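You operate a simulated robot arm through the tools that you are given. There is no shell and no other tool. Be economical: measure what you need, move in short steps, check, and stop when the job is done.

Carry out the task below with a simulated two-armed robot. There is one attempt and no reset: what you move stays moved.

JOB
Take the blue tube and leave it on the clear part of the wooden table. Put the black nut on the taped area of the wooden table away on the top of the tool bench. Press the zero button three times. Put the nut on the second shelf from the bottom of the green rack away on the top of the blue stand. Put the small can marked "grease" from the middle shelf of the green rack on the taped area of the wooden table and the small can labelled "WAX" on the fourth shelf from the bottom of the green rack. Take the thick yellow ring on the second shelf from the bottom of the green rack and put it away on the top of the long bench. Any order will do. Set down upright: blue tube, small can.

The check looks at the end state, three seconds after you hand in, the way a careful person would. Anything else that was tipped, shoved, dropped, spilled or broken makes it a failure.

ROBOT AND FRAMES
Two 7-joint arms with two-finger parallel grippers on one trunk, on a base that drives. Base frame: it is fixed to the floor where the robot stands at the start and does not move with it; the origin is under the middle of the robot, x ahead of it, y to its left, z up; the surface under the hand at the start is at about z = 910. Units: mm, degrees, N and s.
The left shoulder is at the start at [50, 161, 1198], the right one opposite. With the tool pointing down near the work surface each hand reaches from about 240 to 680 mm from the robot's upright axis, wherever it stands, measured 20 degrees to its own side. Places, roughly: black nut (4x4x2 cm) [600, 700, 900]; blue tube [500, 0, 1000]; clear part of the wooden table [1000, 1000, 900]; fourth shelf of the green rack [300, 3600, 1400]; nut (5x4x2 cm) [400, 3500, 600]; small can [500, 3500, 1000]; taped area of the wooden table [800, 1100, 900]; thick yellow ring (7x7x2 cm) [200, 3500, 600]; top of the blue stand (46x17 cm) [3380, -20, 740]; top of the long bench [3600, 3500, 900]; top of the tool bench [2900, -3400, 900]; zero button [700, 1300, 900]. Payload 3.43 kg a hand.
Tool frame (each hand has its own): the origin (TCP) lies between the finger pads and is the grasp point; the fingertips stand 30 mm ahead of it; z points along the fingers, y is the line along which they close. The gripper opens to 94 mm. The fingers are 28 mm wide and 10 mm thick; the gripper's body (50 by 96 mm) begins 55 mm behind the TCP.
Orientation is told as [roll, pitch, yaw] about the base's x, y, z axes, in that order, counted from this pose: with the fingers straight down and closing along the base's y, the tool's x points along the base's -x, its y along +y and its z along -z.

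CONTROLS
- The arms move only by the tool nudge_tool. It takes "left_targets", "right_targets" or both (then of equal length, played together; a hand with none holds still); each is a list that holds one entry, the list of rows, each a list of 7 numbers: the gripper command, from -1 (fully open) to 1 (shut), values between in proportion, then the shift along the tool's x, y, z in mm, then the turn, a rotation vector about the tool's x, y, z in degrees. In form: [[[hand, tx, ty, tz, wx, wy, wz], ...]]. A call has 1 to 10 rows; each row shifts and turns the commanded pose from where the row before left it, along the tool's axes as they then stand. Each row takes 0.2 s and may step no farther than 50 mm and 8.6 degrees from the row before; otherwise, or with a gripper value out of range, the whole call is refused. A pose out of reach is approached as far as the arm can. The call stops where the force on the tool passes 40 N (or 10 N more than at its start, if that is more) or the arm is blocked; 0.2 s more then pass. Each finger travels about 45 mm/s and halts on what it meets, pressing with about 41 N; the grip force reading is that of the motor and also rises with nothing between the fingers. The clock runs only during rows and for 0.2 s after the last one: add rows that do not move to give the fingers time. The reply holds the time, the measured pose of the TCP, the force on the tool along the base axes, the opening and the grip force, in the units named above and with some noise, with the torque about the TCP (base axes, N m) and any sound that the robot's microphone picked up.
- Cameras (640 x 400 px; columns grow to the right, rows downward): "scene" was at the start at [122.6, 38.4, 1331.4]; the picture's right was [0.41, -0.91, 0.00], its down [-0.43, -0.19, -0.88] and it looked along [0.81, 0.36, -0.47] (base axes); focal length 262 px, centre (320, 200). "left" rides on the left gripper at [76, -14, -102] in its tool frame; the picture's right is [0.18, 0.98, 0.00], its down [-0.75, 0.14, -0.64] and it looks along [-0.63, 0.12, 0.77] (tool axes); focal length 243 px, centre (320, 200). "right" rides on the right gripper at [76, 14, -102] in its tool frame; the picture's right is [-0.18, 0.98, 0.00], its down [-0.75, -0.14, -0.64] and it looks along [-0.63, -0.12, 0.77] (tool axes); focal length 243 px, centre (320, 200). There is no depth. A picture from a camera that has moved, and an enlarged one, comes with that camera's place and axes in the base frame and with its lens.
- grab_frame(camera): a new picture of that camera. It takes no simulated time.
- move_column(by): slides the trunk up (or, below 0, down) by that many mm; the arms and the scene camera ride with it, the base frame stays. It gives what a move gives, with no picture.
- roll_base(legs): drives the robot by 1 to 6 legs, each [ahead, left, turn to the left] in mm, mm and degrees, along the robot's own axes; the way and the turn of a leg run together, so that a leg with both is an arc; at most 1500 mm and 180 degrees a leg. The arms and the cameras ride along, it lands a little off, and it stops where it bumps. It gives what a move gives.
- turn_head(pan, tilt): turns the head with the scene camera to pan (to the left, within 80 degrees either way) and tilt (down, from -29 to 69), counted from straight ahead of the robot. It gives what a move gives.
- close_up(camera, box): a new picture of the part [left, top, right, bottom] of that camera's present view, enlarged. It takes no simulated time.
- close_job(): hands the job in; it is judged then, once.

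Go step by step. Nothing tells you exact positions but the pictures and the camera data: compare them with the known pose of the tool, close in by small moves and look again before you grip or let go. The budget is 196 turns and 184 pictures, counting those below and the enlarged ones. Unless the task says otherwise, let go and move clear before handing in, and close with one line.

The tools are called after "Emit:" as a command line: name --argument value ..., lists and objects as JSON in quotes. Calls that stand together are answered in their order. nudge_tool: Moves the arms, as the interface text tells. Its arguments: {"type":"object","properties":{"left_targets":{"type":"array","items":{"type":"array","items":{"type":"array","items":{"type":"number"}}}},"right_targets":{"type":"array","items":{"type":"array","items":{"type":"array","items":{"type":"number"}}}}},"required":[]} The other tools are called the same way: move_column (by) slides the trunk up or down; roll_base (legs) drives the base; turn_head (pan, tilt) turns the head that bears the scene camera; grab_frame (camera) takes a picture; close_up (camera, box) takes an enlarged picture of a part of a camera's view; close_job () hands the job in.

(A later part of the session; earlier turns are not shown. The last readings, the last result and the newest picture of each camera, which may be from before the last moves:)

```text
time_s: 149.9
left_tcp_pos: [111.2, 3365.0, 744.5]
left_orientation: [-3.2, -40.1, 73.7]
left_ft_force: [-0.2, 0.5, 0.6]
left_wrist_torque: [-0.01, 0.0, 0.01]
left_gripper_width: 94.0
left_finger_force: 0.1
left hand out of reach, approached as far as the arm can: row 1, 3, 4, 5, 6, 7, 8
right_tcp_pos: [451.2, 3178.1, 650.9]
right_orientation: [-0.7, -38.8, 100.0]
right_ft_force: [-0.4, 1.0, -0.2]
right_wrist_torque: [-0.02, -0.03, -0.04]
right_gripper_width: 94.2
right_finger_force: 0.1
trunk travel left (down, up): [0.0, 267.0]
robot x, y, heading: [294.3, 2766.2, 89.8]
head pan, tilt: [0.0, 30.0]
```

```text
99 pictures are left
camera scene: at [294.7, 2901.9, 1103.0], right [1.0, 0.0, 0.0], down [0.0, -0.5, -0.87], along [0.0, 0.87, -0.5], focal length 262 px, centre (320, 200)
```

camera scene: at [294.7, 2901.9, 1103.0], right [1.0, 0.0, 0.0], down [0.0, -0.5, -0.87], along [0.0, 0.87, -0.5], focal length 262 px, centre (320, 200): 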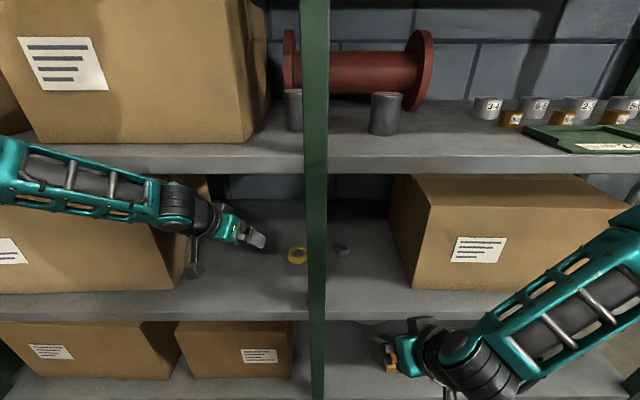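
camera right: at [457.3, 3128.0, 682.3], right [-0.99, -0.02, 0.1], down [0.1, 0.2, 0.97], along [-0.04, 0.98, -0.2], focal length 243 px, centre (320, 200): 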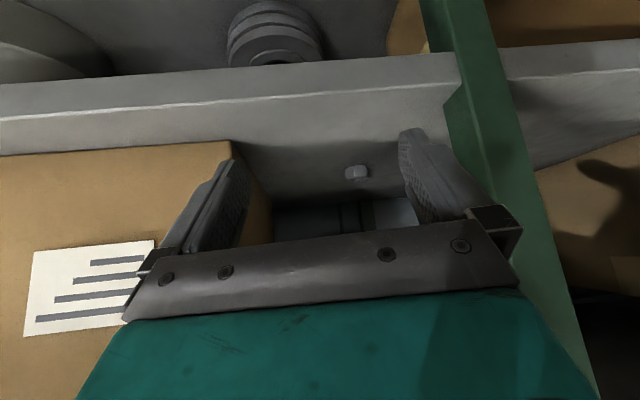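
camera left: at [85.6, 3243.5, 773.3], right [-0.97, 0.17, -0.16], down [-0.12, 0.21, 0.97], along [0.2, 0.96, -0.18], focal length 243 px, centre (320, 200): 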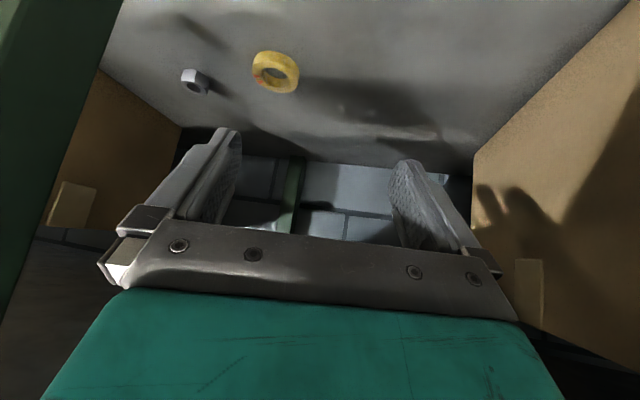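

The arm folds badly at this distance. I'll back off further, pre-shape the arm stretched and low in the open, then drive it in with the base.

Emit:
roll_base --legs '[[-290, 0, 0]]'

Emit:
nudge_tool --left_targets '[[[-1, -30.6, -8, 25.7, 0, 0, 0], [-1, -30.6, -8, 25.7, 0, 0, 0], [-1, -30.6, -8, 25.7, 0, 0, 0], [-1, 0, 0, 0, 0, 0, 0]]]' --right_targets '[[[-1, -30.6, 0, 25.7, 0, 0, 0], [-1, -30.6, 0, 25.7, 0, 0, 0], [-1, -30.6, 0, 25.7, 0, 0, 0], [-1, 0, 0, 0, 0, 0, 0]]]'

Emit:
grab_frame --camera "scene"

```text
time_s: 151.9
left_tcp_pos: [112.8, 3076.2, 744.1]
left_orientation: [-3.2, -40.1, 73.4]
left_ft_force: [-0.2, -0.8, -0.3]
left_wrist_torque: [0.02, -0.02, 0.02]
left_gripper_width: 94.1
left_finger_force: 0.1
right_tcp_pos: [451.9, 2888.3, 650.6]
right_orientation: [-0.8, -38.9, 99.7]
right_ft_force: [0.8, -0.4, 0.4]
right_wrist_torque: [-0.01, 0.02, -0.04]
right_gripper_width: 93.9
right_finger_force: 0.1
trunk travel left (down, up): [0.0, 267.0]
robot x, y, heading: [289.9, 2484.2, 89.1]
head pan, tilt: [0.0, 30.0]
```

```text
time_s: 152.9
left_tcp_pos: [119.0, 3109.4, 792.4]
left_orientation: [-3.1, -40.1, 73.5]
left_ft_force: [0.5, -0.2, 0.9]
left_wrist_torque: [-0.01, 0.02, 0.01]
left_gripper_width: 93.8
left_finger_force: 0.0
left hand out of reach, approached as far as the arm can: row 1, 2, 3
right_tcp_pos: [431.9, 3004.8, 648.3]
right_orientation: [-0.8, -38.8, 99.7]
right_ft_force: [0.4, 0.3, 0.0]
right_wrist_torque: [-0.02, 0.03, 0.02]
right_gripper_width: 94.0
right_finger_force: 0.1
trunk travel left (down, up): [0.0, 267.0]
robot x, y, heading: [291.8, 2482.6, 89.5]
head pan, tilt: [0.0, 30.0]
```

```text
98 pictures are left
camera scene: at [293.6, 2613.1, 1103.0], right [1.0, -0.01, 0.0], down [-0.01, -0.5, -0.87], along [0.01, 0.87, -0.5], focal length 262 px, centre (320, 200)
```

scene: 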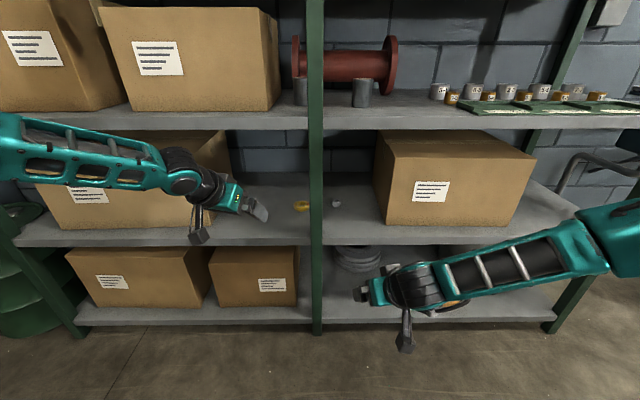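

The right arm moves freely here; the left one seems stuck at a wrist limit from its inward yaw. I turn the left hand back to straight ahead and try lowering again.

Emit:
nudge_tool --left_targets '[[[-1, 0, 0, 0, -5.1, 0, -6.1], [-1, 0, 0, 0, -5.1, 0, -6.1], [-1, 0, 0, 0, 2, 0, 0], [-1, 19, 0, 23, 0, 0, 0], [-1, 19, 0, 23, 0, 0, 0], [-1, 19, 0, 23, 0, 0, 0], [-1, -30.6, 0, 25.7, 0, 0, 0], [-1, -30.6, 0, 25.7, 0, 0, 0], [-1, 0, 0, 0, 0, 0, 0]]]'

```text
time_s: 154.9
left_tcp_pos: [68.7, 3112.7, 763.2]
left_orientation: [-5.2, -39.4, 89.1]
left_ft_force: [-0.5, -0.3, 0.0]
left_wrist_torque: [-0.01, 0.02, 0.01]
left_gripper_width: 93.8
left_finger_force: 0.0
left hand out of reach, approached as far as the arm can: row 1, 2, 4, 5, 6, 7, 8
right_tcp_pos: [432.4, 3005.7, 647.6]
right_orientation: [-0.8, -38.9, 99.6]
right_ft_force: [0.4, -0.3, -0.2]
right_wrist_torque: [-0.02, -0.01, 0.01]
right_gripper_width: 94.0
right_finger_force: 0.1
trunk travel left (down, up): [0.0, 267.0]
robot x, y, heading: [294.6, 2477.8, 89.4]
head pan, tilt: [0.0, 30.0]
```

I bring the left hand up to a neutral height, keeping it tilted, to come down by the way the right one did.

Emit:
nudge_tool --left_targets '[[[-1, -20, 0, -40, 0, 0, 0], [-1, -20, 0, -40, 0, 0, 0], [-1, -20, 0, -40, 0, 0, 0], [-1, -10, 0, -45, 0, 0, 0], [-1, -10, 0, -45, 0, 0, 0], [-1, -10, 0, -45, 0, 0, 0], [-1, -10, 0, -45, 0, 0, 0], [-1, -10, 0, -45, 0, 0, 0], [-1, 0, 0, 0, 3.4, 0, 4], [-1, 0, 0, 0, 0, 0, 0]]]'

Emit:
grab_frame --camera "scene"

```text
time_s: 157.1
left_tcp_pos: [38.4, 2977.9, 1100.8]
left_orientation: [-5.3, -39.8, 84.0]
left_ft_force: [-0.9, -0.2, 0.7]
left_wrist_torque: [-0.02, 0.02, 0.0]
left_gripper_width: 94.4
left_finger_force: 0.1
right_tcp_pos: [432.2, 3004.6, 647.9]
right_orientation: [-0.8, -38.8, 99.6]
right_ft_force: [-0.2, -0.5, -0.5]
right_wrist_torque: [-0.02, 0.0, 0.01]
right_gripper_width: 94.0
right_finger_force: 0.1
trunk travel left (down, up): [0.0, 267.0]
robot x, y, heading: [294.3, 2482.9, 89.2]
head pan, tilt: [0.0, 30.0]
```

```text
97 pictures are left
camera scene: at [293.5, 2613.1, 1103.0], right [1.0, -0.01, 0.0], down [-0.01, -0.5, -0.87], along [0.01, 0.87, -0.5], focal length 262 px, centre (320, 200)
```

scene: 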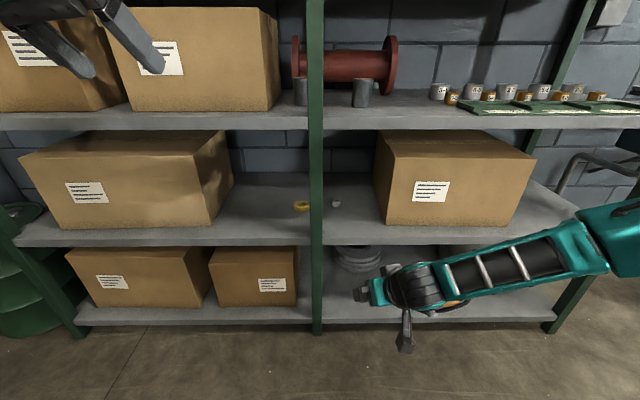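

Emit:
nudge_tool --left_targets '[[[-1, 0, 0, 0, -5.3, 0, 0], [-1, 0, 0, 0, -3.9, 0, -4.6], [-1, 20, -38, -16, 0, 0, 0], [-1, 18, -38, -16, 0, 0, 0], [-1, 0, -36, 0, 0, 0, 0], [-1, 30, 0, 36, 0, 0, 0], [-1, 30, 0, 36, 0, 0, 0], [-1, 30, 0, 36, 0, 0, 0], [-1, 30, 0, 36, 0, 0, 0], [-1, 30, 0, 36, 0, 0, 0]]]'

Emit:
nudge_tool --left_targets '[[[-1, 30, 0, 36, 0, 0, 0], [-1, 30, 0, 36, 0, 0, 0], [-1, 30, 0, 36, 0, 0, 0], [-1, 30, 0, 36, 0, 0, 0], [-1, -30.6, 0, 25.7, 0, 0, 0], [-1, -30.6, 0, 25.7, 0, 0, 0], [-1, -30.6, 0, 25.7, 0, 0, 0], [-1, 0, 0, 0, 0, 0, 0]]]'

Emit:
grab_frame --camera "scene"

```text
time_s: 159.3
left_tcp_pos: [151.9, 2926.9, 864.9]
left_orientation: [0.1, -39.8, 90.2]
left_ft_force: [-0.3, 0.4, 0.5]
left_wrist_torque: [0.03, 0.0, 0.04]
left_gripper_width: 94.0
left_finger_force: 0.1
right_tcp_pos: [432.2, 3004.1, 646.9]
right_orientation: [-0.8, -38.9, 99.6]
right_ft_force: [0.7, -0.1, -0.1]
right_wrist_torque: [0.01, 0.0, 0.02]
right_gripper_width: 94.3
right_finger_force: 0.1
trunk travel left (down, up): [0.0, 267.0]
robot x, y, heading: [292.3, 2482.4, 89.5]
head pan, tilt: [0.0, 30.0]
```

```text
time_s: 161.1
left_tcp_pos: [95.8, 3033.3, 725.8]
left_orientation: [0.0, -39.8, 90.1]
left_ft_force: [0.5, 0.2, -0.7]
left_wrist_torque: [-0.02, 0.04, 0.03]
left_gripper_width: 93.8
left_finger_force: 0.2
left hand out of reach, approached as far as the arm can: row 3, 4, 5, 6, 7
right_tcp_pos: [432.4, 3004.2, 647.8]
right_orientation: [-0.8, -38.8, 99.7]
right_ft_force: [-0.4, -0.5, -0.1]
right_wrist_torque: [-0.01, -0.02, 0.03]
right_gripper_width: 93.9
right_finger_force: 0.1
trunk travel left (down, up): [0.0, 267.0]
robot x, y, heading: [293.4, 2482.9, 89.5]
head pan, tilt: [0.0, 30.0]
```

```text
96 pictures are left
camera scene: at [293.6, 2613.0, 1103.0], right [1.0, -0.01, 0.0], down [-0.01, -0.5, -0.87], along [0.01, 0.87, -0.5], focal length 262 px, centre (320, 200)
```

scene: 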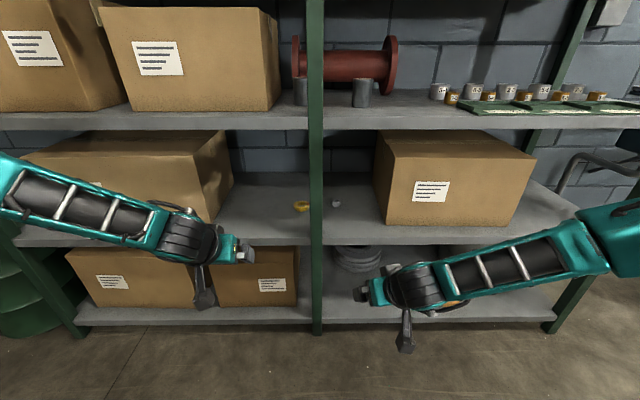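

The left elbow sits higher than the right one. I repeat the right arm's history: raise the left hand well above shoulder height, then lower it.

Emit:
nudge_tool --left_targets '[[[-1, -31, -5, -37, 0, 0, 0], [-1, -31, -5, -37, 0, 0, 0], [-1, -31, -5, -37, 0, 0, 0], [-1, -31, -5, -37, 0, 0, 0], [-1, -31, -5, -37, 0, 0, 0], [-1, -31, -5, -37, 0, 0, 0], [-1, -31, -5, -37, 0, 0, 0], [-1, -31, -5, -37, 0, 0, 0], [-1, -31, -5, -37, 0, 0, 0], [-1, -31, -5, -37, 0, 0, 0]]]'

Emit:
nudge_tool --left_targets '[[[-1, 0, 0, 0, 0, 0, 0], [-1, 33, 0, 33, 0, 0, 0], [-1, 33, 0, 33, 0, 0, 0], [-1, 33, 0, 33, 0, 0, 0], [-1, 33, 0, 33, 0, 0, 0], [-1, 33, 0, 33, 0, 0, 0], [-1, 33, 0, 33, 0, 0, 0], [-1, 33, 0, 33, 0, 0, 0], [-1, 33, 0, 33, 0, 0, 0], [-1, 33, 0, 33, 0, 0, 0]]]'

Emit:
grab_frame --camera "scene"

```text
time_s: 163.3
left_tcp_pos: [99.6, 3024.8, 1158.1]
left_orientation: [0.1, -39.6, 90.0]
left_ft_force: [0.1, -0.4, 1.1]
left_wrist_torque: [0.01, -0.01, 0.03]
left_gripper_width: 93.9
left_finger_force: 0.0
left hand out of reach, approached as far as the arm can: row 8, 9, 10
right_tcp_pos: [433.5, 3005.0, 648.1]
right_orientation: [-0.8, -38.8, 99.6]
right_ft_force: [0.8, 0.4, -0.6]
right_wrist_torque: [0.01, -0.01, -0.06]
right_gripper_width: 93.8
right_finger_force: 0.1
trunk travel left (down, up): [0.0, 267.0]
robot x, y, heading: [294.4, 2484.3, 89.3]
head pan, tilt: [0.0, 30.0]
```

```text
time_s: 165.5
left_tcp_pos: [97.4, 2991.1, 736.7]
left_orientation: [0.1, -39.9, 90.0]
left_ft_force: [0.4, -0.1, 0.2]
left_wrist_torque: [-0.04, 0.02, 0.0]
left_gripper_width: 94.0
left_finger_force: 0.1
right_tcp_pos: [433.6, 3004.6, 648.0]
right_orientation: [-0.9, -38.8, 99.7]
right_ft_force: [-0.4, 0.7, 0.4]
right_wrist_torque: [-0.02, 0.01, 0.01]
right_gripper_width: 93.9
right_finger_force: 0.1
trunk travel left (down, up): [0.0, 267.0]
robot x, y, heading: [296.0, 2483.2, 89.5]
head pan, tilt: [0.0, 30.0]
```

```text
95 pictures are left
camera scene: at [293.6, 2613.0, 1103.0], right [1.0, -0.01, 0.0], down [-0.01, -0.5, -0.87], along [0.01, 0.87, -0.5], focal length 262 px, centre (320, 200)
```

scene: 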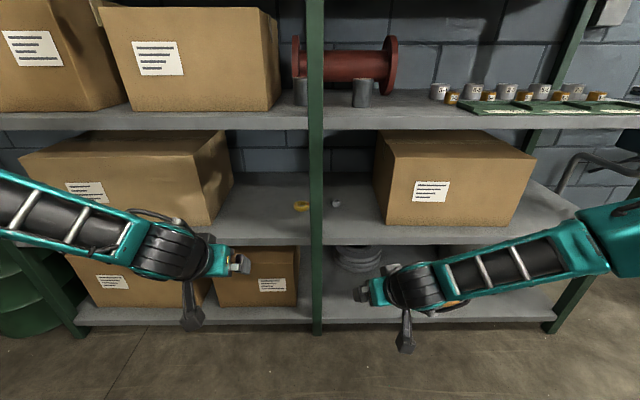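

Emit:
nudge_tool --left_targets '[[[-1, 32, 0, 38, 0, 0, 0], [-1, 29, 0, 34, 0, 0, 0], [-1, -30.6, 0, 25.7, 0, 0, 0], [-1, -30.6, 0, 25.7, 0, 0, 0], [-1, -30.6, 0, 25.7, 0, 0, 0], [-1, 0, 0, 0, 0, 0, 0]]]'

```text
time_s: 166.9
left_tcp_pos: [48.9, 3070.6, 716.3]
left_orientation: [0.1, -39.8, 90.0]
left_ft_force: [0.2, -0.5, 1.5]
left_wrist_torque: [0.0, -0.02, 0.0]
left_gripper_width: 93.7
left_finger_force: 0.0
left hand out of reach, approached as far as the arm can: row 1, 2, 3, 4, 5
right_tcp_pos: [431.9, 3004.7, 648.2]
right_orientation: [-0.8, -38.7, 99.6]
right_ft_force: [0.7, 0.1, 0.1]
right_wrist_torque: [0.04, 0.0, 0.02]
right_gripper_width: 94.0
right_finger_force: 0.0
trunk travel left (down, up): [0.0, 267.0]
robot x, y, heading: [293.1, 2480.8, 89.5]
head pan, tilt: [0.0, 30.0]
```

The left arm cannot get that low in this shape, so the right arm will do the low picks, one at a time: the ring first. I raise and retract the left hand and pre-shape the right.

Emit:
nudge_tool --left_targets '[[[-1, 5.5, 0, -45, 0, 0, 0], [-1, 5.5, 0, -45, 0, 0, 0], [-1, 5.5, 0, -45, 0, 0, 0], [-1, 5.5, 0, -45, 0, 0, 0], [-1, 5.5, 0, -45, 0, 0, 0], [-1, 5.5, 0, -45, 0, 0, 0], [-1, 5.5, 0, -45, 0, 0, 0], [-1, 5.5, 0, -45, 0, 0, 0], [-1, 5.5, 0, -45, 0, 0, 0], [-1, 0, 0, 0, 0, 0, 0]]]' --right_targets '[[[-1, 0, 0, 0, 4.7, 0, 5.6], [-1, 0, 0, 0, 4.7, 0, 5.6], [-1, 0, 0, 0, 4.7, 0, 5.6], [-1, -24.9, -19, 20.9, 0, 0, 0], [-1, -24.9, -19, 20.9, 0, 0, 0], [-1, -24.9, -19, 20.9, 0, 0, 0], [-1, -24.9, -19, 20.9, 0, 0, 0], [-1, -24.9, -19, 20.9, 0, 0, 0], [-1, -24.9, -19, 20.9, 0, 0, 0], [-1, 0, 0, 0, 0, 0, 0]]]'

Emit:
grab_frame --camera "scene"

```text
time_s: 169.1
left_tcp_pos: [47.2, 2787.9, 1006.5]
left_orientation: [0.1, -39.7, 90.0]
left_ft_force: [0.1, 0.0, -0.7]
left_wrist_torque: [-0.02, -0.01, -0.03]
left_gripper_width: 94.0
left_finger_force: 0.1
left hand out of reach, approached as far as the arm can: row 7, 8
right_tcp_pos: [588.4, 3174.1, 648.7]
right_orientation: [-1.3, -39.1, 78.0]
right_ft_force: [-0.5, -0.7, -0.2]
right_wrist_torque: [0.0, 0.01, 0.01]
right_gripper_width: 94.1
right_finger_force: 0.0
trunk travel left (down, up): [0.0, 267.0]
robot x, y, heading: [293.1, 2479.5, 89.5]
head pan, tilt: [0.0, 30.0]
```

```text
94 pictures are left
camera scene: at [293.7, 2612.9, 1103.0], right [1.0, -0.01, 0.0], down [-0.01, -0.5, -0.87], along [0.01, 0.87, -0.5], focal length 262 px, centre (320, 200)
```

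scene: 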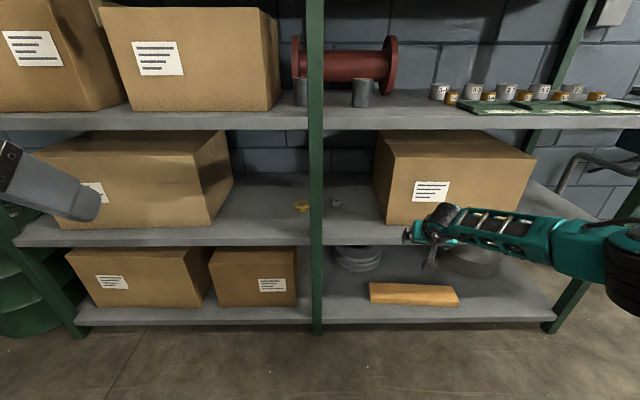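

The right arm works in this shape. I swing it slightly further outward so the forearm will clear the post, then drive left to line up with the ring.

Emit:
nudge_tool --right_targets '[[[-1, 0, 0, 0, 5.1, 0, 6.1], [-1, 0, -36, 0, 0, 0, 0], [-1, 0, -36, 0, 0, 0, 0], [-1, 0, -36, 0, 0, 0, 0], [-1, 0, 0, 0, 0, 0, 0]]]'

Emit:
roll_base --legs '[[0, 457, 0.5]]'

Emit:
turn_head --pan -30 --tilt 30

Emit:
grab_frame --camera "scene"

Emit:
grab_frame --camera "right"

```text
time_s: 170.3
left_tcp_pos: [48.7, 2789.0, 1005.6]
left_orientation: [0.1, -39.7, 90.0]
left_ft_force: [-0.3, 1.2, 0.7]
left_wrist_torque: [0.02, 0.01, 0.03]
left_gripper_width: 94.2
left_finger_force: 0.1
right_tcp_pos: [691.2, 3134.5, 651.6]
right_orientation: [-1.5, -39.3, 70.1]
right_ft_force: [0.2, 0.0, 0.1]
right_wrist_torque: [0.0, 0.02, 0.0]
right_gripper_width: 93.8
right_finger_force: 0.0
trunk travel left (down, up): [0.0, 267.0]
robot x, y, heading: [288.2, 2484.1, 89.2]
head pan, tilt: [0.0, 30.0]
```

```text
time_s: 174.9
left_tcp_pos: [-412.9, 2790.8, 1005.9]
left_orientation: [0.2, -39.8, 90.3]
left_ft_force: [0.9, 0.4, 0.2]
left_wrist_torque: [0.0, -0.01, 0.0]
left_gripper_width: 93.7
left_finger_force: 0.1
right_tcp_pos: [226.7, 3140.8, 651.6]
right_orientation: [-1.5, -39.2, 70.3]
right_ft_force: [-0.7, 0.4, 0.4]
right_wrist_torque: [0.0, 0.03, -0.02]
right_gripper_width: 94.2
right_finger_force: 0.1
trunk travel left (down, up): [0.0, 267.0]
robot x, y, heading: [-169.2, 2487.5, 89.4]
head pan, tilt: [0.0, 30.0]
```

```text
time_s: 175.8
left_tcp_pos: [-413.6, 2791.5, 1006.7]
left_orientation: [0.3, -39.8, 90.2]
left_ft_force: [0.4, -0.3, -0.5]
left_wrist_torque: [-0.02, -0.01, -0.01]
left_gripper_width: 94.0
left_finger_force: 0.0
right_tcp_pos: [227.6, 3140.5, 651.5]
right_orientation: [-1.5, -39.2, 70.3]
right_ft_force: [0.0, -0.3, -0.7]
right_wrist_torque: [-0.01, -0.05, 0.04]
right_gripper_width: 94.1
right_finger_force: 0.1
trunk travel left (down, up): [0.0, 267.0]
robot x, y, heading: [-168.3, 2481.7, 89.6]
head pan, tilt: [-30.0, 30.0]
```

```text
93 pictures are left
camera scene: at [-122.5, 2604.7, 1103.0], right [0.86, -0.51, 0.0], down [-0.25, -0.43, -0.87], along [0.44, 0.75, -0.5], focal length 262 px, centre (320, 200)
```

scene: 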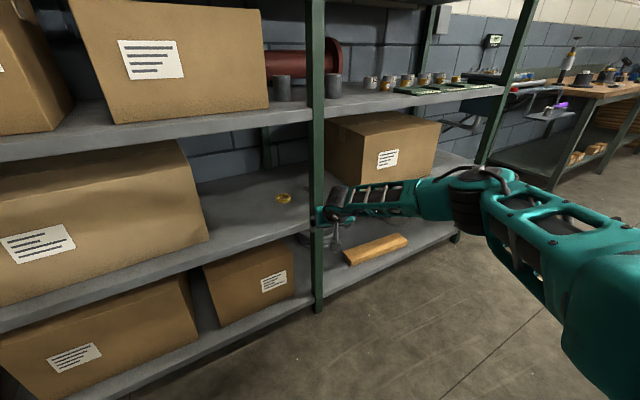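

```text
92 pictures are left
camera right: at [169.8, 3029.4, 682.1], right [-0.87, 0.48, 0.1], down [0.18, 0.12, 0.98], along [0.46, 0.87, -0.19], focal length 243 px, centre (320, 200)
```

right: 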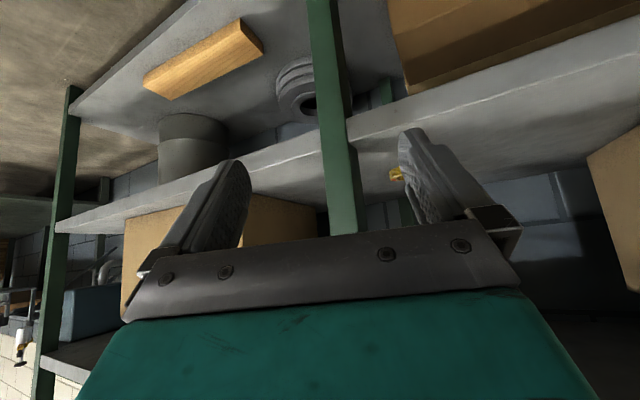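

The ring is visible left of the post. To give the forearm more clearance from the post, I turn the base 10° right and shift left, then look again.

Emit:
nudge_tool --right_targets '[[[-1, -23, 0, 19.3, 1, 0, 0], [-1, 0, 0, 0, 0, 0, 0]]]'

Emit:
roll_base --legs '[[0, 0, -10], [0, 120, 0], [200, 37, 0]]'

Emit:
grab_frame --camera "scene"

Emit:
grab_frame --camera "right"

```text
time_s: 176.4
left_tcp_pos: [-415.0, 2792.2, 1006.7]
left_orientation: [0.1, -39.9, 90.2]
left_ft_force: [0.1, -0.2, -0.6]
left_wrist_torque: [0.01, 0.0, 0.01]
left_gripper_width: 93.9
left_finger_force: 0.0
right_tcp_pos: [237.2, 3169.5, 650.8]
right_orientation: [-2.6, -39.2, 70.4]
right_ft_force: [-0.2, -0.1, 0.3]
right_wrist_torque: [0.0, 0.02, 0.04]
right_gripper_width: 94.1
right_finger_force: 0.0
trunk travel left (down, up): [0.0, 267.0]
robot x, y, heading: [-166.7, 2488.3, 89.7]
head pan, tilt: [-30.0, 30.0]
```

```text
time_s: 180.1
left_tcp_pos: [-471.4, 3061.6, 1006.3]
left_orientation: [0.1, -39.9, 79.8]
left_ft_force: [0.6, -0.1, -0.2]
left_wrist_torque: [-0.01, 0.03, 0.0]
left_gripper_width: 93.9
left_finger_force: 0.0
right_tcp_pos: [236.4, 3313.8, 649.6]
right_orientation: [-2.4, -39.0, 59.8]
right_ft_force: [-5.9, -13.0, -2.7]
right_wrist_torque: [-0.15, 0.21, -0.7]
right_gripper_width: 94.0
right_finger_force: 0.0
trunk travel left (down, up): [0.0, 267.0]
robot x, y, heading: [-283.3, 2718.9, 79.2]
head pan, tilt: [-30.0, 30.0]
```

```text
91 pictures are left
camera scene: at [-218.6, 2823.8, 1102.9], right [0.76, -0.65, 0.0], down [-0.33, -0.38, -0.87], along [0.57, 0.66, -0.5], focal length 262 px, centre (320, 200)
```

scene: 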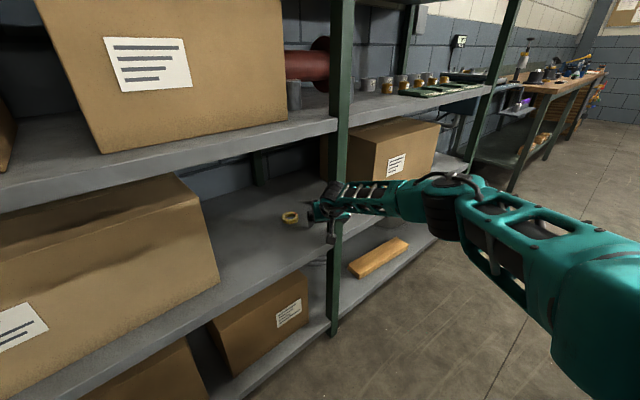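

```text
90 pictures are left
camera right: at [159.0, 3216.0, 680.4], right [-0.76, 0.64, 0.08], down [0.19, 0.1, 0.98], along [0.62, 0.76, -0.19], focal length 243 px, centre (320, 200)
```

right: 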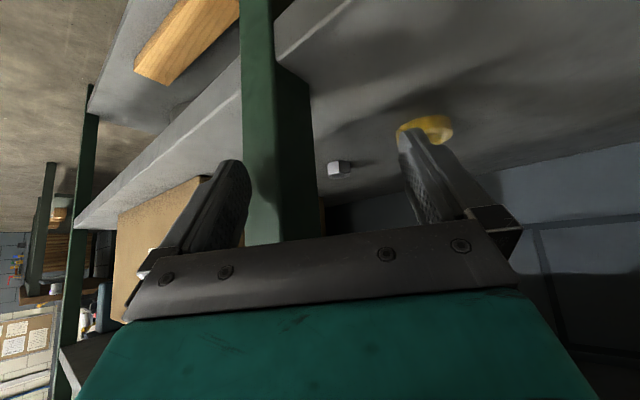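

The open finger is touching the post: I back off a bit and pass further to its left.

Emit:
roll_base --legs '[[-100, 0, 0]]'

Emit:
nudge_tool --right_targets '[[[-1, 0, 40, 0, 0, 0, 0], [-1, 0, 40, 0, 0, 0, 0], [-1, 0, 20, 0, 0, 0, 0], [-1, 0, 0, 0, 0, 0, 0]]]'

Emit:
grab_frame --camera "right"

Emit:
grab_frame --camera "scene"

```text
time_s: 181.2
left_tcp_pos: [-492.2, 2960.5, 1006.9]
left_orientation: [0.1, -39.8, 79.9]
left_ft_force: [0.1, -0.2, -0.4]
left_wrist_torque: [0.01, -0.01, 0.01]
left_gripper_width: 94.1
left_finger_force: 0.1
right_tcp_pos: [217.2, 3214.8, 649.8]
right_orientation: [-2.5, -39.1, 60.0]
right_ft_force: [-0.2, -0.3, 0.1]
right_wrist_torque: [0.01, 0.0, -0.01]
right_gripper_width: 94.0
right_finger_force: 0.1
trunk travel left (down, up): [0.0, 267.0]
robot x, y, heading: [-301.4, 2621.2, 79.6]
head pan, tilt: [-30.0, 30.0]
```

```text
time_s: 182.2
left_tcp_pos: [-491.4, 2960.6, 1005.7]
left_orientation: [0.2, -39.7, 79.9]
left_ft_force: [0.2, 0.5, -0.4]
left_wrist_torque: [0.0, 0.01, 0.02]
left_gripper_width: 94.2
left_finger_force: 0.1
right_tcp_pos: [132.3, 3268.2, 645.9]
right_orientation: [-2.5, -39.1, 60.0]
right_ft_force: [0.0, 0.2, 0.8]
right_wrist_torque: [-0.01, 0.02, -0.01]
right_gripper_width: 94.0
right_finger_force: 0.0
trunk travel left (down, up): [0.0, 267.0]
robot x, y, heading: [-304.0, 2616.9, 79.3]
head pan, tilt: [-30.0, 30.0]
```

```text
89 pictures are left
camera right: at [53.8, 3170.6, 676.6], right [-0.77, 0.64, 0.08], down [0.19, 0.1, 0.98], along [0.62, 0.76, -0.19], focal length 243 px, centre (320, 200)
```

right: 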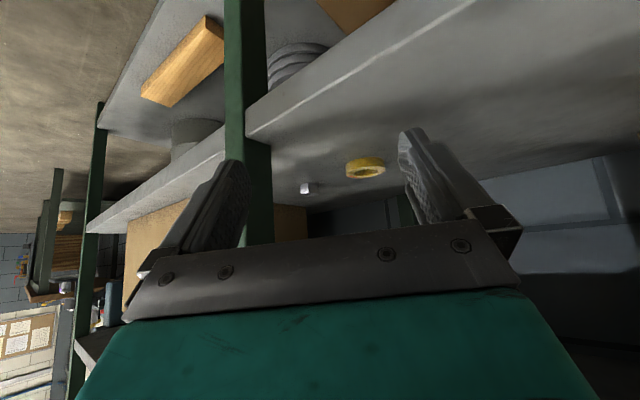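

```text
88 pictures are left
camera scene: at [-237.8, 2724.6, 1103.0], right [0.76, -0.65, 0.0], down [-0.33, -0.38, -0.87], along [0.56, 0.66, -0.5], focal length 262 px, centre (320, 200)
```

scene: 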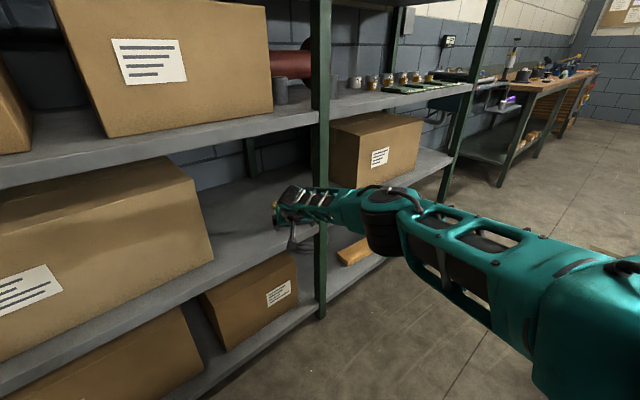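

Now the finger clears the post. I drive straight in (+y) 160 mm and look.

Emit:
roll_base --legs '[[157, 29, 0]]'

Emit:
grab_frame --camera "right"

Emit:
grab_frame --camera "scene"

```text
time_s: 183.6
left_tcp_pos: [-490.6, 3117.2, 1006.3]
left_orientation: [0.2, -39.8, 79.8]
left_ft_force: [-0.3, 0.1, 0.9]
left_wrist_torque: [-0.04, -0.03, 0.04]
left_gripper_width: 94.0
left_finger_force: 0.1
right_tcp_pos: [132.1, 3423.3, 646.3]
right_orientation: [-2.5, -39.1, 60.0]
right_ft_force: [0.8, -0.5, -0.1]
right_wrist_torque: [-0.01, 0.05, 0.05]
right_gripper_width: 94.0
right_finger_force: 0.0
trunk travel left (down, up): [0.0, 267.0]
robot x, y, heading: [-305.5, 2774.7, 79.0]
head pan, tilt: [-30.0, 30.0]
```

```text
87 pictures are left
camera right: at [54.9, 3325.8, 676.5], right [-0.76, 0.64, 0.08], down [0.19, 0.1, 0.98], along [0.62, 0.76, -0.19], focal length 243 px, centre (320, 200)
```

right: 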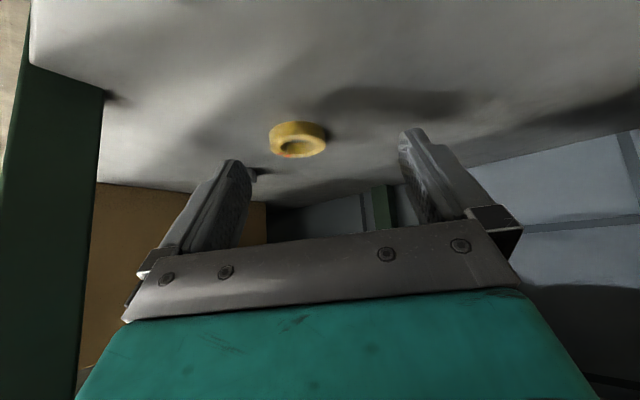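

```text
86 pictures are left
camera scene: at [-237.6, 2880.4, 1102.9], right [0.76, -0.65, 0.0], down [-0.33, -0.38, -0.87], along [0.57, 0.66, -0.5], focal length 262 px, centre (320, 200)
```

scene: 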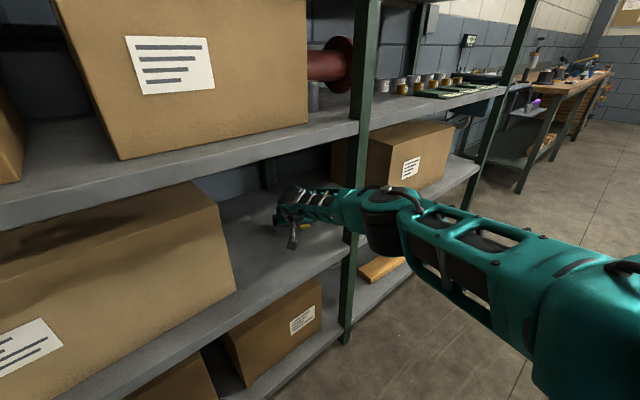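

Emit:
roll_base --legs '[[90, -66, 0]]'

Emit:
grab_frame --camera "right"

Emit:
grab_frame --camera "scene"

```text
time_s: 184.9
left_tcp_pos: [-408.0, 3194.5, 1006.9]
left_orientation: [0.2, -39.8, 80.0]
left_ft_force: [-0.1, 0.6, 0.4]
left_wrist_torque: [0.01, 0.0, 0.01]
left_gripper_width: 93.9
left_finger_force: 0.0
right_tcp_pos: [213.7, 3501.3, 645.9]
right_orientation: [-2.4, -39.2, 60.0]
right_ft_force: [0.5, 0.4, 0.7]
right_wrist_torque: [0.03, 0.01, 0.01]
right_gripper_width: 94.0
right_finger_force: 0.1
trunk travel left (down, up): [0.0, 267.0]
robot x, y, heading: [-223.9, 2849.0, 79.2]
head pan, tilt: [-30.0, 30.0]
```

```text
85 pictures are left
camera right: at [136.3, 3404.4, 676.5], right [-0.77, 0.64, 0.08], down [0.19, 0.1, 0.98], along [0.62, 0.76, -0.19], focal length 243 px, centre (320, 200)
```

right: 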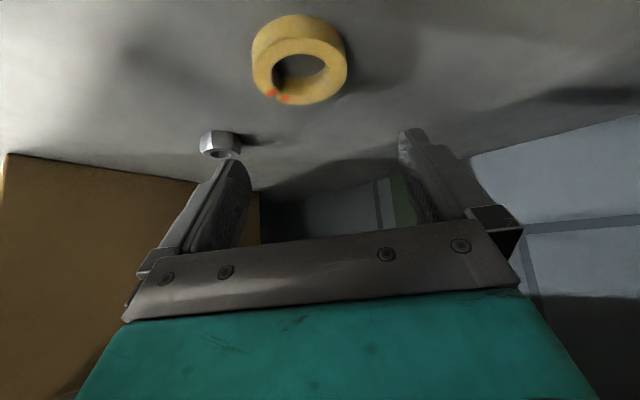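

```text
84 pictures are left
camera scene: at [-155.1, 2958.3, 1102.9], right [0.76, -0.65, 0.0], down [-0.33, -0.38, -0.87], along [0.56, 0.66, -0.5], focal length 262 px, centre (320, 200)
```

scene: 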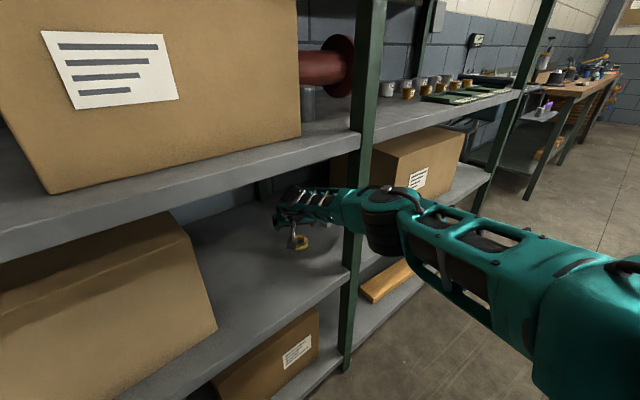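

Ring centre at about (230, 3518). I correct the small roll, move over and lower most of the way.

Emit:
nudge_tool --right_targets '[[[-1, -17.6, -5, 14.8, -2.4, 0, 0], [-1, 16, 0, 19, 0, 0, 0], [-1, 16, 0, 19, 0, 0, 0], [-1, 0, 0, 0, 0, 0, 0]]]'

Emit:
grab_frame --camera "right"

Emit:
close_up --camera "scene" --box '[230, 160, 390, 280]'

```text
time_s: 185.9
left_tcp_pos: [-408.0, 3193.9, 1006.1]
left_orientation: [0.1, -39.9, 80.0]
left_ft_force: [0.3, -1.0, -0.1]
left_wrist_torque: [-0.01, 0.01, 0.01]
left_gripper_width: 94.0
left_finger_force: 0.0
right_tcp_pos: [221.1, 3495.5, 602.0]
right_orientation: [-0.1, -39.2, 60.0]
right_ft_force: [0.6, 0.5, -0.7]
right_wrist_torque: [-0.03, -0.01, -0.02]
right_gripper_width: 93.4
right_finger_force: 0.0
right hand out of reach, approached as far as the arm can: row 1, 2, 3
trunk travel left (down, up): [0.0, 267.0]
robot x, y, heading: [-219.2, 2848.5, 79.1]
head pan, tilt: [-30.0, 30.0]
```

```text
83 pictures are left
camera right: at [147.2, 3394.3, 633.6], right [-0.78, 0.62, 0.12], down [0.21, 0.09, 0.97], along [0.59, 0.78, -0.2], focal length 243 px, centre (320, 200)
```

right: 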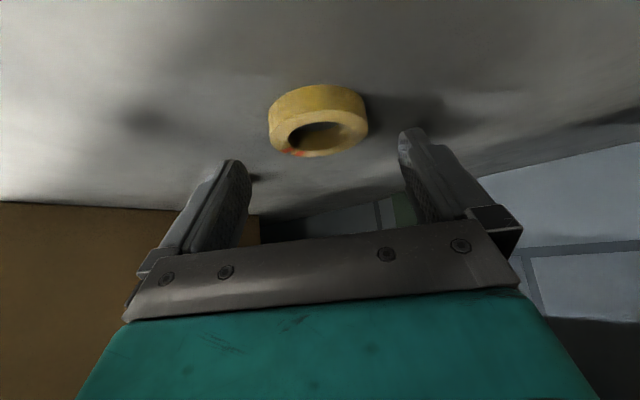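

```text
3.33 times, centred on (310, 220) of scene
camera zoom: at [-155.2, 2958.2, 1103.0], right [0.76, -0.65, 0.0], down [-0.33, -0.38, -0.87], along [0.56, 0.66, -0.5], focal length 873 px, centre (353, 133)
```

zoom: 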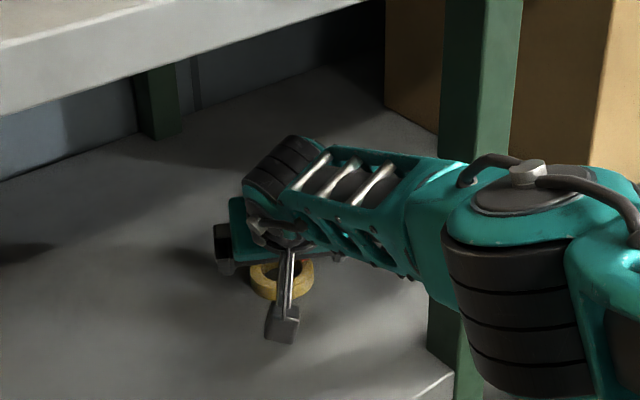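

The arm is at full stretch, so I bring the base 50 mm nearer and then lower.

Emit:
roll_base --legs '[[52, 0, 0]]'

Emit:
nudge_tool --right_targets '[[[-1, 19, -5, -16, 0, 0, 0], [-1, 0, 0, 0, 0, 0, 0]]]'

Emit:
grab_frame --camera "right"

Emit:
grab_frame --camera "scene"

```text
time_s: 186.8
left_tcp_pos: [-398.9, 3245.8, 1006.6]
left_orientation: [0.2, -39.8, 80.0]
left_ft_force: [0.6, 0.3, -0.1]
left_wrist_torque: [-0.03, -0.01, -0.01]
left_gripper_width: 94.0
left_finger_force: 0.1
right_tcp_pos: [230.2, 3546.2, 602.0]
right_orientation: [0.0, -39.1, 60.1]
right_ft_force: [-0.9, -0.3, -1.0]
right_wrist_torque: [0.01, -0.01, 0.01]
right_gripper_width: 94.0
right_finger_force: 0.0
trunk travel left (down, up): [0.0, 267.0]
robot x, y, heading: [-212.7, 2898.7, 79.1]
head pan, tilt: [-30.0, 30.0]
```

```text
time_s: 187.4
left_tcp_pos: [-400.8, 3244.8, 1006.3]
left_orientation: [0.2, -39.8, 80.0]
left_ft_force: [0.8, 0.7, 0.1]
left_wrist_torque: [-0.01, 0.0, 0.02]
left_gripper_width: 94.0
left_finger_force: 0.1
right_tcp_pos: [222.6, 3522.2, 603.8]
right_orientation: [-0.1, -39.2, 60.1]
right_ft_force: [-0.1, 0.4, 0.7]
right_wrist_torque: [-0.02, -0.04, -0.02]
right_gripper_width: 94.2
right_finger_force: 0.0
trunk travel left (down, up): [0.0, 267.0]
robot x, y, heading: [-212.9, 2899.3, 79.2]
head pan, tilt: [-30.0, 30.0]
```

```text
81 pictures are left
camera right: at [148.6, 3422.7, 634.6], right [-0.78, 0.62, 0.11], down [0.21, 0.09, 0.97], along [0.59, 0.78, -0.2], focal length 243 px, centre (320, 200)
```

right: 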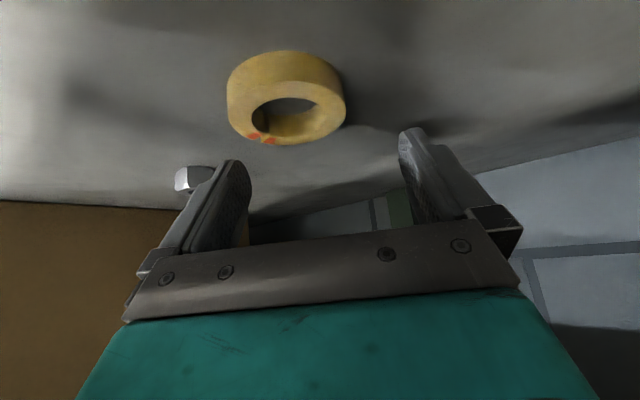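

```text
80 pictures are left
camera scene: at [-145.7, 3008.9, 1103.0], right [0.76, -0.65, 0.0], down [-0.33, -0.38, -0.87], along [0.56, 0.66, -0.5], focal length 262 px, centre (320, 200)
```

scene: 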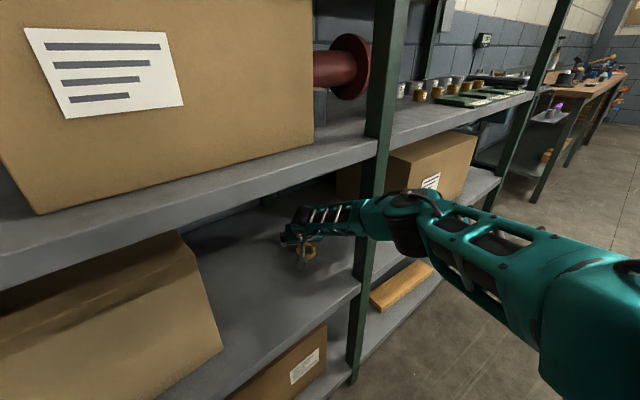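

Emit:
nudge_tool --right_targets '[[[-1, 3, -15, -2.5, 0, 0, 0], [-1, 0, 0, 0, 0, 0, 0]]]'

Emit:
grab_frame --camera "right"

```text
time_s: 188.0
left_tcp_pos: [-400.6, 3244.9, 1005.9]
left_orientation: [0.3, -39.8, 79.9]
left_ft_force: [0.0, -1.5, 0.0]
left_wrist_torque: [0.02, -0.01, -0.01]
left_gripper_width: 94.0
left_finger_force: 0.1
right_tcp_pos: [232.3, 3512.9, 603.5]
right_orientation: [-0.1, -39.1, 60.1]
right_ft_force: [0.6, 0.3, -0.5]
right_wrist_torque: [-0.02, 0.01, -0.01]
right_gripper_width: 94.3
right_finger_force: 0.0
trunk travel left (down, up): [0.0, 267.0]
robot x, y, heading: [-207.3, 2902.0, 79.2]
head pan, tilt: [-30.0, 30.0]
```

```text
79 pictures are left
camera right: at [158.1, 3412.3, 634.6], right [-0.78, 0.61, 0.12], down [0.21, 0.09, 0.97], along [0.59, 0.78, -0.2], focal length 243 px, centre (320, 200)
```

right: 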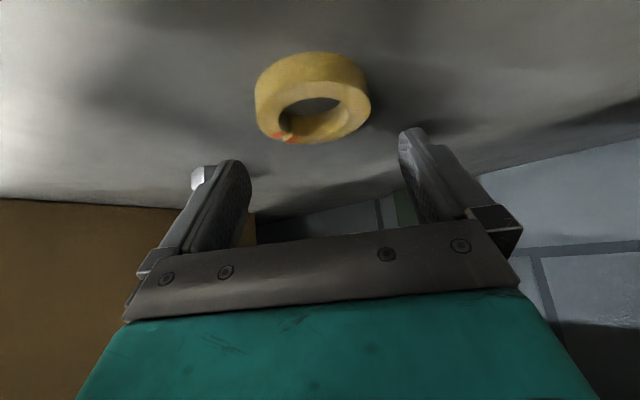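

Emit:
nudge_tool --right_targets '[[[-1, 8, 0, 9.5, 0, 0, 0], [-1, 7.7, 0, 9.2, 0, 0, 0], [-1, 1.3, 0, 1.5, 0, 0, 0], [-1, 1.3, 0, 1.5, 0, 0, 0], [-1, 0, 0, 0, 0, 0, 0]]]'

Emit:
grab_frame --camera "right"

```text
time_s: 189.3
left_tcp_pos: [-401.7, 3243.2, 1007.4]
left_orientation: [0.0, -39.8, 80.1]
left_ft_force: [0.2, 0.2, 0.2]
left_wrist_torque: [-0.01, 0.02, 0.02]
left_gripper_width: 94.0
left_finger_force: 0.0
right_tcp_pos: [231.4, 3511.9, 581.7]
right_orientation: [0.2, -39.8, 59.9]
right_ft_force: [-8.2, -12.6, 21.0]
right_wrist_torque: [-0.82, -0.74, -0.92]
right_gripper_width: 93.7
right_finger_force: 0.1
trunk travel left (down, up): [0.0, 267.0]
robot x, y, heading: [-209.9, 2900.1, 79.7]
head pan, tilt: [-30.0, 30.0]
stopped in row 5 (right hand): the force on the tool passed its limit at 40 N (the readings are from after the stop); the commanded pose is now the measured one
```

```text
78 pictures are left
camera right: at [158.5, 3411.7, 612.0], right [-0.78, 0.61, 0.12], down [0.21, 0.07, 0.98], along [0.59, 0.79, -0.19], focal length 243 px, centre (320, 200)
```

right: 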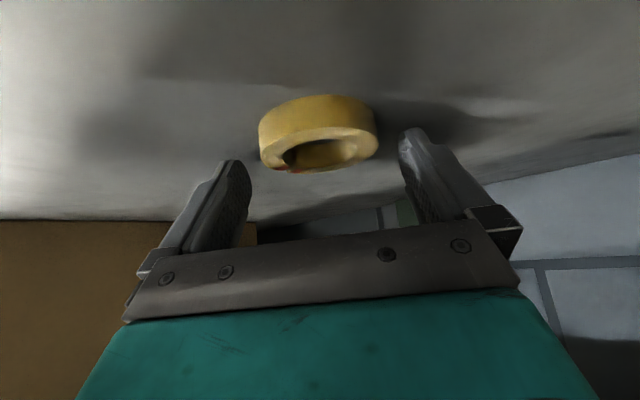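

The fingertips have touched the shelf with the ring well between them. I rise 3 mm and close.

Emit:
nudge_tool --right_targets '[[[-1, -2.2, 0, -2.6, 0, 0, 0], [1, 0, 0, 0, 0, 0, 0], [1, 0, 0, 0, 0, 0, 0], [1, 0, 0, 0, 0, 0, 0], [1, 0, 0, 0, 0, 0, 0], [1, 0, 0, 0, 0, 0, 0]]]'

Emit:
grab_frame --camera "right"

```text
time_s: 190.7
left_tcp_pos: [-400.5, 3243.3, 1006.0]
left_orientation: [0.1, -39.8, 79.9]
left_ft_force: [0.5, -0.2, -0.4]
left_wrist_torque: [0.01, 0.02, -0.01]
left_gripper_width: 93.9
left_finger_force: 0.0
right_tcp_pos: [234.9, 3512.1, 582.0]
right_orientation: [0.0, -39.6, 60.0]
right_ft_force: [3.8, 0.2, 9.3]
right_wrist_torque: [0.03, -0.21, -0.02]
right_gripper_width: 60.3
right_finger_force: 40.6
trunk travel left (down, up): [0.0, 267.0]
robot x, y, heading: [-211.3, 2901.4, 79.5]
head pan, tilt: [-30.0, 30.0]
```

```text
77 pictures are left
camera right: at [160.4, 3411.9, 612.3], right [-0.78, 0.61, 0.12], down [0.21, 0.08, 0.97], along [0.59, 0.78, -0.19], focal length 243 px, centre (320, 200)
```

right: 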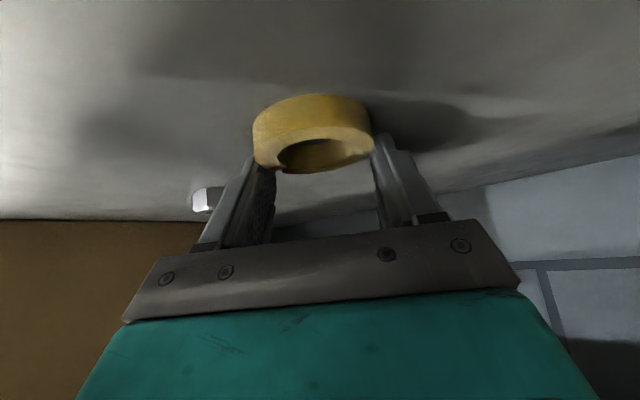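

The pads hold slightly beyond the ring's widest part. I open, move back 17 mm and regrip for a secure hold.

Emit:
nudge_tool --right_targets '[[[-1, -1.5, 0, -1.8, 0, 0, 0], [-1, 0, 0, 0, 0, 0, 0], [-1, 0, 0, 0, 0, 0, 0], [-1, 7, 2, -5.8, 0, 0, 0], [-1, 6, 1, -5, 0, 0, 0], [1, 0, 0, 0, 0, 0, 0], [1, 0, 0, 0, 0, 0, 0], [1, 0, 0, 0, 0, 0, 0], [1, 0, 0, 0, 0, 0, 0]]]'

Emit:
grab_frame --camera "right"

```text
time_s: 192.7
left_tcp_pos: [-399.2, 3245.7, 1006.1]
left_orientation: [0.1, -39.8, 80.1]
left_ft_force: [0.1, -0.2, 0.7]
left_wrist_torque: [-0.01, -0.02, -0.03]
left_gripper_width: 93.9
left_finger_force: 0.1
right_tcp_pos: [223.2, 3497.7, 583.6]
right_orientation: [0.0, -39.4, 59.9]
right_ft_force: [0.3, 0.2, 0.3]
right_wrist_torque: [0.01, -0.02, -0.02]
right_gripper_width: 60.5
right_finger_force: 41.0
trunk travel left (down, up): [0.0, 267.0]
robot x, y, heading: [-207.7, 2899.0, 79.6]
head pan, tilt: [-30.0, 30.0]
```

```text
76 pictures are left
camera right: at [149.4, 3397.5, 614.2], right [-0.78, 0.61, 0.12], down [0.21, 0.08, 0.97], along [0.59, 0.79, -0.19], focal length 243 px, centre (320, 200)
```

right: 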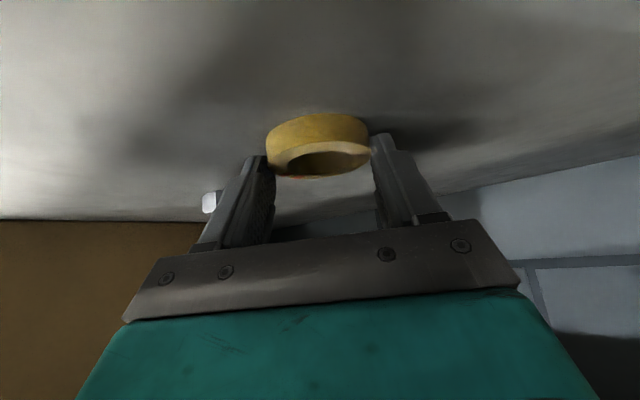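

The ring is now held across its diameter (60.5 mm). I lift it and reverse the way I came.

Emit:
nudge_tool --right_targets '[[[1, -12, 0, -15, 0, 0, 0], [1, -20, 0, -24, 0, 0, 0], [1, -10, 0, -12, 0, 0, 0], [1, 0, 0, 0, 0, 0, 0]]]'

Emit:
grab_frame --camera "right"

Emit:
roll_base --legs '[[-52, 0, 0], [-90, 66, 0], [-157, -29, 0], [-150, 0, 0]]'

Emit:
grab_frame --camera "scene"

```text
time_s: 193.7
left_tcp_pos: [-399.3, 3245.4, 1005.8]
left_orientation: [0.2, -39.8, 80.0]
left_ft_force: [0.4, 0.1, 0.2]
left_wrist_torque: [0.01, -0.04, 0.0]
left_gripper_width: 93.9
left_finger_force: 0.0
right_tcp_pos: [222.0, 3496.7, 649.4]
right_orientation: [0.0, -39.4, 60.0]
right_ft_force: [-0.2, -0.7, -0.9]
right_wrist_torque: [0.0, -0.05, -0.03]
right_gripper_width: 60.5
right_finger_force: 41.3
trunk travel left (down, up): [0.0, 267.0]
robot x, y, heading: [-214.7, 2899.4, 79.4]
head pan, tilt: [-30.0, 30.0]
```

```text
75 pictures are left
camera right: at [148.5, 3397.3, 679.2], right [-0.78, 0.61, 0.12], down [0.21, 0.08, 0.97], along [0.59, 0.79, -0.19], focal length 243 px, centre (320, 200)
```

right: 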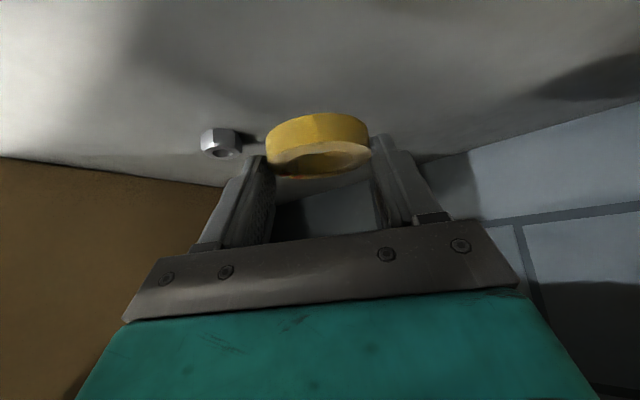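

```text
time_s: 197.4
left_tcp_pos: [-520.1, 2817.0, 1006.3]
left_orientation: [0.2, -39.8, 79.9]
left_ft_force: [0.6, 0.6, -0.3]
left_wrist_torque: [-0.02, -0.04, -0.03]
left_gripper_width: 93.9
left_finger_force: 0.1
right_tcp_pos: [101.6, 3070.2, 646.9]
right_orientation: [0.0, -39.4, 60.0]
right_ft_force: [0.4, -1.0, -0.5]
right_wrist_torque: [0.01, 0.02, -0.01]
right_gripper_width: 60.3
right_finger_force: 41.2
trunk travel left (down, up): [0.0, 267.0]
robot x, y, heading: [-332.3, 2474.7, 79.4]
head pan, tilt: [-30.0, 30.0]
```

```text
74 pictures are left
camera scene: at [-266.6, 2581.4, 1103.0], right [0.76, -0.65, 0.0], down [-0.33, -0.38, -0.87], along [0.56, 0.66, -0.5], focal length 262 px, centre (320, 200)
```

scene: 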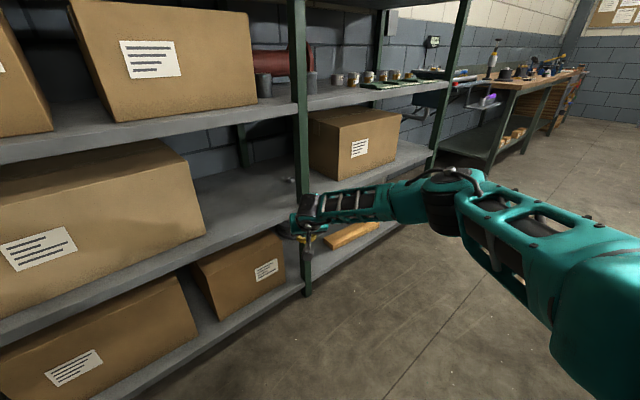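

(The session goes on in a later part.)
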